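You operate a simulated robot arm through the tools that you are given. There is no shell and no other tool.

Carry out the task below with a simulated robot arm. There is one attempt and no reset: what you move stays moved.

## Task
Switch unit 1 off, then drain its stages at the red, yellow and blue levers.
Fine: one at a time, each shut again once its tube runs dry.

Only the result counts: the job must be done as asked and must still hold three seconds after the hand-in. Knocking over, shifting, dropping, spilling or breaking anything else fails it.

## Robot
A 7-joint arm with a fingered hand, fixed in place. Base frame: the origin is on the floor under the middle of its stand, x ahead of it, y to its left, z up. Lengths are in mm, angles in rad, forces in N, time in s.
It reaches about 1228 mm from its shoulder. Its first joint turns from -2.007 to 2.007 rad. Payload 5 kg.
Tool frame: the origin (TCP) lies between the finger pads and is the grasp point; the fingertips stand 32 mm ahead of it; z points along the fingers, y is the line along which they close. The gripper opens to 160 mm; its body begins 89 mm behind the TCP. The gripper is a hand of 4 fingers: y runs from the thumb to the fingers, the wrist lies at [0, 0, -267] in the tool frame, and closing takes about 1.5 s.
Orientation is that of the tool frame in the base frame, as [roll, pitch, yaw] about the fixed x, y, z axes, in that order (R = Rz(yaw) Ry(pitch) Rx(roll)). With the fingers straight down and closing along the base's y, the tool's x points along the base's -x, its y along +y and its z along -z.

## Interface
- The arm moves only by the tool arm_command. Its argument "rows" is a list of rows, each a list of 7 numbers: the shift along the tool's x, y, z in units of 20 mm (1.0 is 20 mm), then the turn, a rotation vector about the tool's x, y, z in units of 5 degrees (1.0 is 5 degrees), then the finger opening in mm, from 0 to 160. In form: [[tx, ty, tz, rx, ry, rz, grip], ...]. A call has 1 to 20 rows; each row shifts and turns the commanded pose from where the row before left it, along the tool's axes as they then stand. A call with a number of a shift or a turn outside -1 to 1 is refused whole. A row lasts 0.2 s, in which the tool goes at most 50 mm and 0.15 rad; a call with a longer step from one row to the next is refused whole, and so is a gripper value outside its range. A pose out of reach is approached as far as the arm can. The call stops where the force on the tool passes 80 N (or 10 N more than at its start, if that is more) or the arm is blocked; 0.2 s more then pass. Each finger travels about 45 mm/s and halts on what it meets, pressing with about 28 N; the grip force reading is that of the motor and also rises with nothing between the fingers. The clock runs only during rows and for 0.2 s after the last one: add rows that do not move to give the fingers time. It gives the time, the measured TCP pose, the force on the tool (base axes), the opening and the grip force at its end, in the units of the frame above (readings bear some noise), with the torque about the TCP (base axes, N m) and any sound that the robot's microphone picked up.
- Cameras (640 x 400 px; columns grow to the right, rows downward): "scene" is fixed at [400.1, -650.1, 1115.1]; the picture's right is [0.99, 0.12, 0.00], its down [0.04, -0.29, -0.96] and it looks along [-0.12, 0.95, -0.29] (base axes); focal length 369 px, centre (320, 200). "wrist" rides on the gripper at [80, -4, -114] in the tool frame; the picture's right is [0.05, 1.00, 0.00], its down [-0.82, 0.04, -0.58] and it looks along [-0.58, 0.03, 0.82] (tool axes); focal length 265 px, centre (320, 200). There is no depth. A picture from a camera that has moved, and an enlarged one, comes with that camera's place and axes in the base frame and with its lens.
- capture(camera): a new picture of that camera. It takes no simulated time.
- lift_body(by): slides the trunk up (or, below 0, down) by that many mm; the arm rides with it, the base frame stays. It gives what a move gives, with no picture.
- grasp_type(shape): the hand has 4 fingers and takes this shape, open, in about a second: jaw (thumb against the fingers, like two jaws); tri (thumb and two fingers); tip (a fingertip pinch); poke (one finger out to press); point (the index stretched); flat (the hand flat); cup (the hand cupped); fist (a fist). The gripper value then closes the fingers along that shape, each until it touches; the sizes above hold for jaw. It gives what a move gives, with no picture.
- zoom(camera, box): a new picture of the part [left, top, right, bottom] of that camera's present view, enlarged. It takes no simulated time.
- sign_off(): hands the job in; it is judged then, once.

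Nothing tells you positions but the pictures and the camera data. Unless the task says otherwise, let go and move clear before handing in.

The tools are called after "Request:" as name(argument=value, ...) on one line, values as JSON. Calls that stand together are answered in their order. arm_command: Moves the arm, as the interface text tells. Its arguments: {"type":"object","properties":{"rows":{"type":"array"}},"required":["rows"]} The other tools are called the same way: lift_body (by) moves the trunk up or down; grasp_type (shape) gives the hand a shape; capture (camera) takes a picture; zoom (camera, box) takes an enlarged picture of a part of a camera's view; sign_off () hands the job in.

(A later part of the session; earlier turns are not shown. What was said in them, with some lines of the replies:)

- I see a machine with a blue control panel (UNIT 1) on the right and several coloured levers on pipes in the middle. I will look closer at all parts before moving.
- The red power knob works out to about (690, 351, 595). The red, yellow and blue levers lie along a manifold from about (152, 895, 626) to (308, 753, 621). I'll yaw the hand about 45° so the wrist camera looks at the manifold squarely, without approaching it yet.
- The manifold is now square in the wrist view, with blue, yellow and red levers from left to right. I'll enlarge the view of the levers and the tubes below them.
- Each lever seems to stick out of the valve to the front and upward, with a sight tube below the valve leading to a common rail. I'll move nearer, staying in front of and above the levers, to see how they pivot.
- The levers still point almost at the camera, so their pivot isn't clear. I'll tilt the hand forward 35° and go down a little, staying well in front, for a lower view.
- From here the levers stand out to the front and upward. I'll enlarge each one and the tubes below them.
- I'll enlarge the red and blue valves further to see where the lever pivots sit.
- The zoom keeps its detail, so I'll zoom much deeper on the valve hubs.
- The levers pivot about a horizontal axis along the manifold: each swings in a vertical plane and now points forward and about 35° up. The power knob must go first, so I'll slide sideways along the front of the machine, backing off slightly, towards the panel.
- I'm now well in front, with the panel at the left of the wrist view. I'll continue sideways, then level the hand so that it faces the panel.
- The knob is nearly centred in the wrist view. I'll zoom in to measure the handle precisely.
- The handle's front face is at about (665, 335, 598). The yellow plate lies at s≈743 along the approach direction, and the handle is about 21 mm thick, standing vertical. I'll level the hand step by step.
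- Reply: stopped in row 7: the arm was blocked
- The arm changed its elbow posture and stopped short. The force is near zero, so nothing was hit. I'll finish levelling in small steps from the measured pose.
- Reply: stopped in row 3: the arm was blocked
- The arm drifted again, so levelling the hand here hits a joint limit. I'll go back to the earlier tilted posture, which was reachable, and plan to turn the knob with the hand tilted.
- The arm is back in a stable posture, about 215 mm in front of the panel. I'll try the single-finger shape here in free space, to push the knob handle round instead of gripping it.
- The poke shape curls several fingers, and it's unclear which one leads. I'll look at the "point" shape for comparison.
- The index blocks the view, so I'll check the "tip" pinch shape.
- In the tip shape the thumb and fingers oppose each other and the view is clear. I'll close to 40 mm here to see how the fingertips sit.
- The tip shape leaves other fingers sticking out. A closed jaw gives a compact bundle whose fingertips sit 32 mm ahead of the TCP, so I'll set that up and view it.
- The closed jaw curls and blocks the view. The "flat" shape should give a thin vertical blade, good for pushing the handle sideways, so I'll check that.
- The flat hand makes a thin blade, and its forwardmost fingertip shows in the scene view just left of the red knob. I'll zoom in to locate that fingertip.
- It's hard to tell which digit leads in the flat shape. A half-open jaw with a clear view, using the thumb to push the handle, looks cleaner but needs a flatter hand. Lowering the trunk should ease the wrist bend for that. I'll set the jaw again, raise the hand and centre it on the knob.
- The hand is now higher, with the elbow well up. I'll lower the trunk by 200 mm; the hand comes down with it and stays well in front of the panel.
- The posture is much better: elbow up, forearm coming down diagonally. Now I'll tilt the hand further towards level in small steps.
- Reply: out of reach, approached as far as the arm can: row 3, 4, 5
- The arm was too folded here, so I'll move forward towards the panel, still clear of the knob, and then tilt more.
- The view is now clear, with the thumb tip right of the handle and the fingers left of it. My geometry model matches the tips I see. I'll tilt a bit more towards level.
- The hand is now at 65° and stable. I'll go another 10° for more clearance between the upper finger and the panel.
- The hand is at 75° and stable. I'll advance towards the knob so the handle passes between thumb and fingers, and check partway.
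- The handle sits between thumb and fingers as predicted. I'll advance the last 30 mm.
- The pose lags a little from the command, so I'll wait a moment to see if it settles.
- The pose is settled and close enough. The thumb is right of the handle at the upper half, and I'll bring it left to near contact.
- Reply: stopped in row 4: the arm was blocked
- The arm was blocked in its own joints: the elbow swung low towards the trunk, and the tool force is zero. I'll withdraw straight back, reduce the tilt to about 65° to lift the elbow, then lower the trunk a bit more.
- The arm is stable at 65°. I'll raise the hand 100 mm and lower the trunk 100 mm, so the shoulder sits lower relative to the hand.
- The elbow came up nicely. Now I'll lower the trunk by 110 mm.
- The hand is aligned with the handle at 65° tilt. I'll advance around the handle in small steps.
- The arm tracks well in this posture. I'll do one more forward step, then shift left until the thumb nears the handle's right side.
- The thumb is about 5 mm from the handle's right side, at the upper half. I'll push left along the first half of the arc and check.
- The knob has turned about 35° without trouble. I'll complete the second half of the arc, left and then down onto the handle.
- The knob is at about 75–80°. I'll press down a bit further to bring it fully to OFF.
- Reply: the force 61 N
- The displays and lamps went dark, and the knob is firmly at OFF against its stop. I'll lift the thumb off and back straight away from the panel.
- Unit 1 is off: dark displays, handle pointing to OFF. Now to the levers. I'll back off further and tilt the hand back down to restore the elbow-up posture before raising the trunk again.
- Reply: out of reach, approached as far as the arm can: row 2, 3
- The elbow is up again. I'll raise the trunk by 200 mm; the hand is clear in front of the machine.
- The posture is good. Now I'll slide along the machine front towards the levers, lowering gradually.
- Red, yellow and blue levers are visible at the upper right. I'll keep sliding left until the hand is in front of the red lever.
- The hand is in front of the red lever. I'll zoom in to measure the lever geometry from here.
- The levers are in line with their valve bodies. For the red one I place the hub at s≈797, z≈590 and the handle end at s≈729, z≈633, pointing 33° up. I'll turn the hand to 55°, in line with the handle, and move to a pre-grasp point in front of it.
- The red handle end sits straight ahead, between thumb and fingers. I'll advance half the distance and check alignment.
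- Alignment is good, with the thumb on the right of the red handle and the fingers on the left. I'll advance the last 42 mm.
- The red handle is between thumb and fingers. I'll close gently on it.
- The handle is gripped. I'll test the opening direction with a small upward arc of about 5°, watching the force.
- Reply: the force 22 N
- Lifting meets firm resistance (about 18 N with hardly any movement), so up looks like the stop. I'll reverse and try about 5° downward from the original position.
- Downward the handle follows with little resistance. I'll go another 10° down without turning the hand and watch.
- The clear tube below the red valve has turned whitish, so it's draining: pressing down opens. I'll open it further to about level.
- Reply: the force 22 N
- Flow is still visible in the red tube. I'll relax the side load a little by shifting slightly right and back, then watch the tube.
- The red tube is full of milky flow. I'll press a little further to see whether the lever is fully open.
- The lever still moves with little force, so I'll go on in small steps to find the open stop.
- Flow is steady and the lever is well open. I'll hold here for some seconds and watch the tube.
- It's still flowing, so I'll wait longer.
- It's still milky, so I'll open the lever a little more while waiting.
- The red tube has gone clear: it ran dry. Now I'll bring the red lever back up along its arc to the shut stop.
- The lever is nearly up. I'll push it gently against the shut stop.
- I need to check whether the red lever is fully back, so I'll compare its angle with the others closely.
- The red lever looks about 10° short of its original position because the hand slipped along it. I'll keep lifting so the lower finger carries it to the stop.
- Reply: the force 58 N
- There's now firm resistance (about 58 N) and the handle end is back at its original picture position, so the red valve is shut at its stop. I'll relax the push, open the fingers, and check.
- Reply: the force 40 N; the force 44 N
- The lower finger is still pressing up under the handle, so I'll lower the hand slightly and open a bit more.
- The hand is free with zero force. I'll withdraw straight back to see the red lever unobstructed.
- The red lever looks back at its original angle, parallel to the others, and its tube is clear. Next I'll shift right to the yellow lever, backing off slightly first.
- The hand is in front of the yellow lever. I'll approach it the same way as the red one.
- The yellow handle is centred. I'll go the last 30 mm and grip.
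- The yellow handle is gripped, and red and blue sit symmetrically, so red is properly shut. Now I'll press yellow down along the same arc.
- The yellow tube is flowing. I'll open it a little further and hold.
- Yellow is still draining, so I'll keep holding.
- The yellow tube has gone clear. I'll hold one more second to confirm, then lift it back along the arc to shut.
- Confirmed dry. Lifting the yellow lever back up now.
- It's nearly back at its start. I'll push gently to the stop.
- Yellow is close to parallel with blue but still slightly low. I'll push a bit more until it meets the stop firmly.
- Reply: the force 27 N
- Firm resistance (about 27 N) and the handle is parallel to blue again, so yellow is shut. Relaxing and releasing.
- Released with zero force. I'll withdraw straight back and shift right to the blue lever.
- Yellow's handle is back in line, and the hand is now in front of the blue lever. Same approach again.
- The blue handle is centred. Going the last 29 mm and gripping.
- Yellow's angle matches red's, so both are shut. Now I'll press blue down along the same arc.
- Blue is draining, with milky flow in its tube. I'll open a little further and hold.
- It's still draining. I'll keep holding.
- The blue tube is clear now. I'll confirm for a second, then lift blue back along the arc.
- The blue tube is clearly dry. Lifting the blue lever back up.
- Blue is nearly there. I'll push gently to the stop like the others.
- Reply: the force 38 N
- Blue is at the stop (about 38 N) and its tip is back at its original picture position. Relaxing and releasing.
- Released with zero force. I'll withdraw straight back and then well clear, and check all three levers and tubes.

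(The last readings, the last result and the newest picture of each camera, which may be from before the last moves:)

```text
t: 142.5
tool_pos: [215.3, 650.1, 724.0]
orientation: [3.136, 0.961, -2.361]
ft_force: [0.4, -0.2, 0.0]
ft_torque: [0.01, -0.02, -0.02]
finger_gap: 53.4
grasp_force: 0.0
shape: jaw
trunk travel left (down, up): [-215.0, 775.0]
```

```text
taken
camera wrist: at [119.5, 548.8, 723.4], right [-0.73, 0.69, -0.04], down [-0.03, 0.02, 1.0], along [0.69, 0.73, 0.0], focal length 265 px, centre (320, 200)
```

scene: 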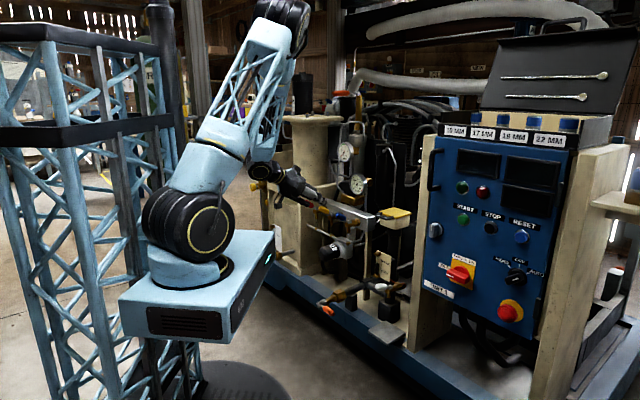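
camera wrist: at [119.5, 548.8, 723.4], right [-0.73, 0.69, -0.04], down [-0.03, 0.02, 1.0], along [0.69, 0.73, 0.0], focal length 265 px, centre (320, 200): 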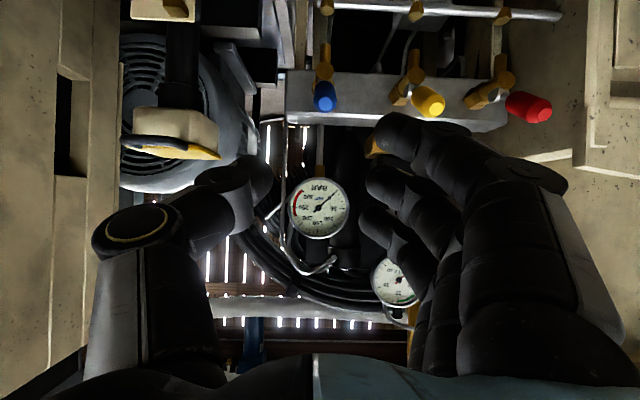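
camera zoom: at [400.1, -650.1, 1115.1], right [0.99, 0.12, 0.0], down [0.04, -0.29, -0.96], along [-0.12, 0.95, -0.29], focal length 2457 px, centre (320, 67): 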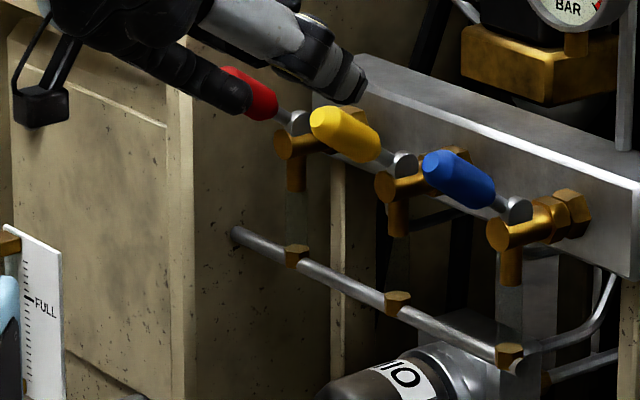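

All three levers look parallel and all tubes are clear. I'll move the hand further away for an unobstructed check.

Request:
arm_command(rows=[[-0.8, -0.3, -0.6, 0, 0, 0, 100], [-0.8, -0.3, -0.6, 0, 0, 0, 120], [-0.8, -0.3, -0.6, 0, 0, 0, 140], [-0.8, -0.3, -0.6, 0, 0, 0, 160], [-0.8, -0.3, -0.6, 0, 0, 0, 160], [-0.8, -0.3, -0.6, 0, 0, 0, 160], [0, 0, 0, 0, 0, 0, 160], [0, 0, 0, 0, 0, 0, 160]])

Request:
zoom(camera="scene", box=[295, 190, 345, 250])

Request:
zoom(camera="scene", box=[300, 192, 362, 232])

Request:
zoom(camera="scene", box=[420, 140, 570, 330])

Request:
capture(camera="scene")

```text
t: 144.3
tool_pos: [237.7, 622.3, 845.1]
orientation: [3.134, 0.96, -2.362]
ft_force: [-0.2, 0.2, -0.5]
ft_torque: [0.01, -0.03, -0.02]
finger_gap: 159.9
grasp_force: 0.0
shape: jaw
trunk travel left (down, up): [-215.0, 775.0]
```

```text
6.67 times, centred on (320, 220) of scene
camera zoom: at [400.1, -650.1, 1115.1], right [0.99, 0.12, 0.0], down [0.04, -0.29, -0.96], along [-0.12, 0.95, -0.29], focal length 2457 px, centre (320, 67)
```

zoom: 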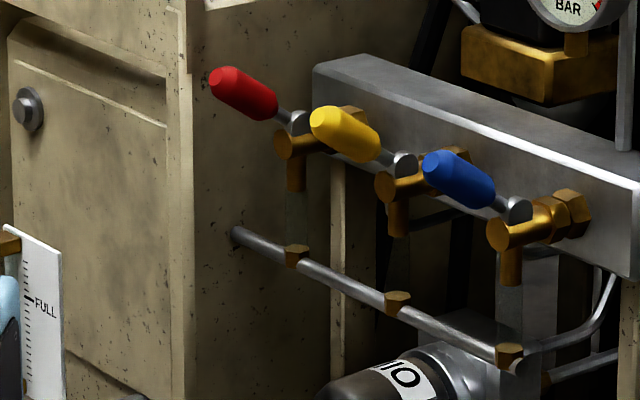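

```text
10.00 times, centred on (331, 212) of scene
camera zoom: at [400.1, -650.1, 1115.1], right [0.99, 0.12, 0.0], down [0.04, -0.29, -0.96], along [-0.12, 0.95, -0.29], focal length 3686 px, centre (210, 80)
```

zoom: 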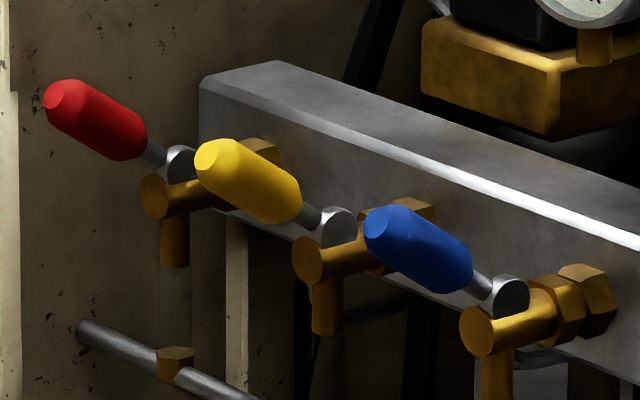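

```text
2.11 times, centred on (495, 235) of scene
camera zoom: at [400.1, -650.1, 1115.1], right [0.99, 0.12, 0.0], down [0.04, -0.29, -0.96], along [-0.12, 0.95, -0.29], focal length 776 px, centre (-48, 126)
```

zoom: 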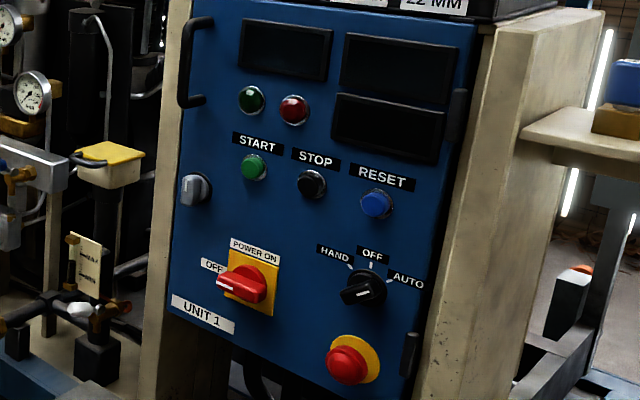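

```text
taken
```

scene: 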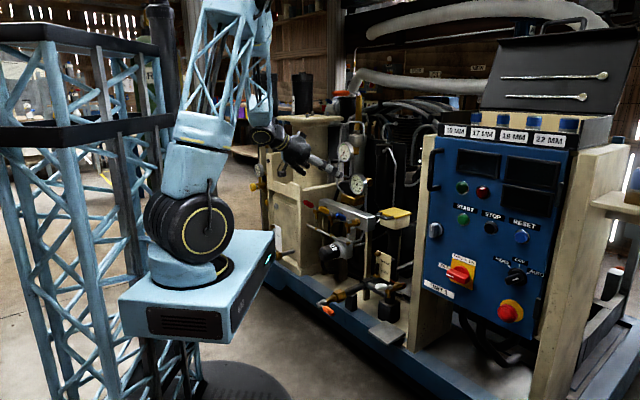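

Unit 1 is off: the display is dark and the knob points to OFF. The red, yellow and blue levers are back at their original shut angle, all three tubes are clear, and nothing else has moved. The hand is empty and clear, so I'm handing in.

Request:
sign_off()

```text
The job is handed in.
```

Unit 1 is off and all three stages are drained, and I've handed the job in. The hand-in didn't report a verdict.

- **Power:** I turned the red knob to OFF with the thumb. The displays and lamps went dark.
- **Draining:** I opened the red, yellow and blue levers in that order, one at a time. Each tube ran milky, then clear, before I lifted its lever back to the shut stop.
- **Final state:** All three levers are back at their starting angle and the tubes are clear. Nothing else looks moved or spilled, and the hand is empty and well clear.

Lifting the levers back, the hand slipped slightly along the handles, so I pushed each one firmly against its stop. That took up to about 58 N on the red lever.
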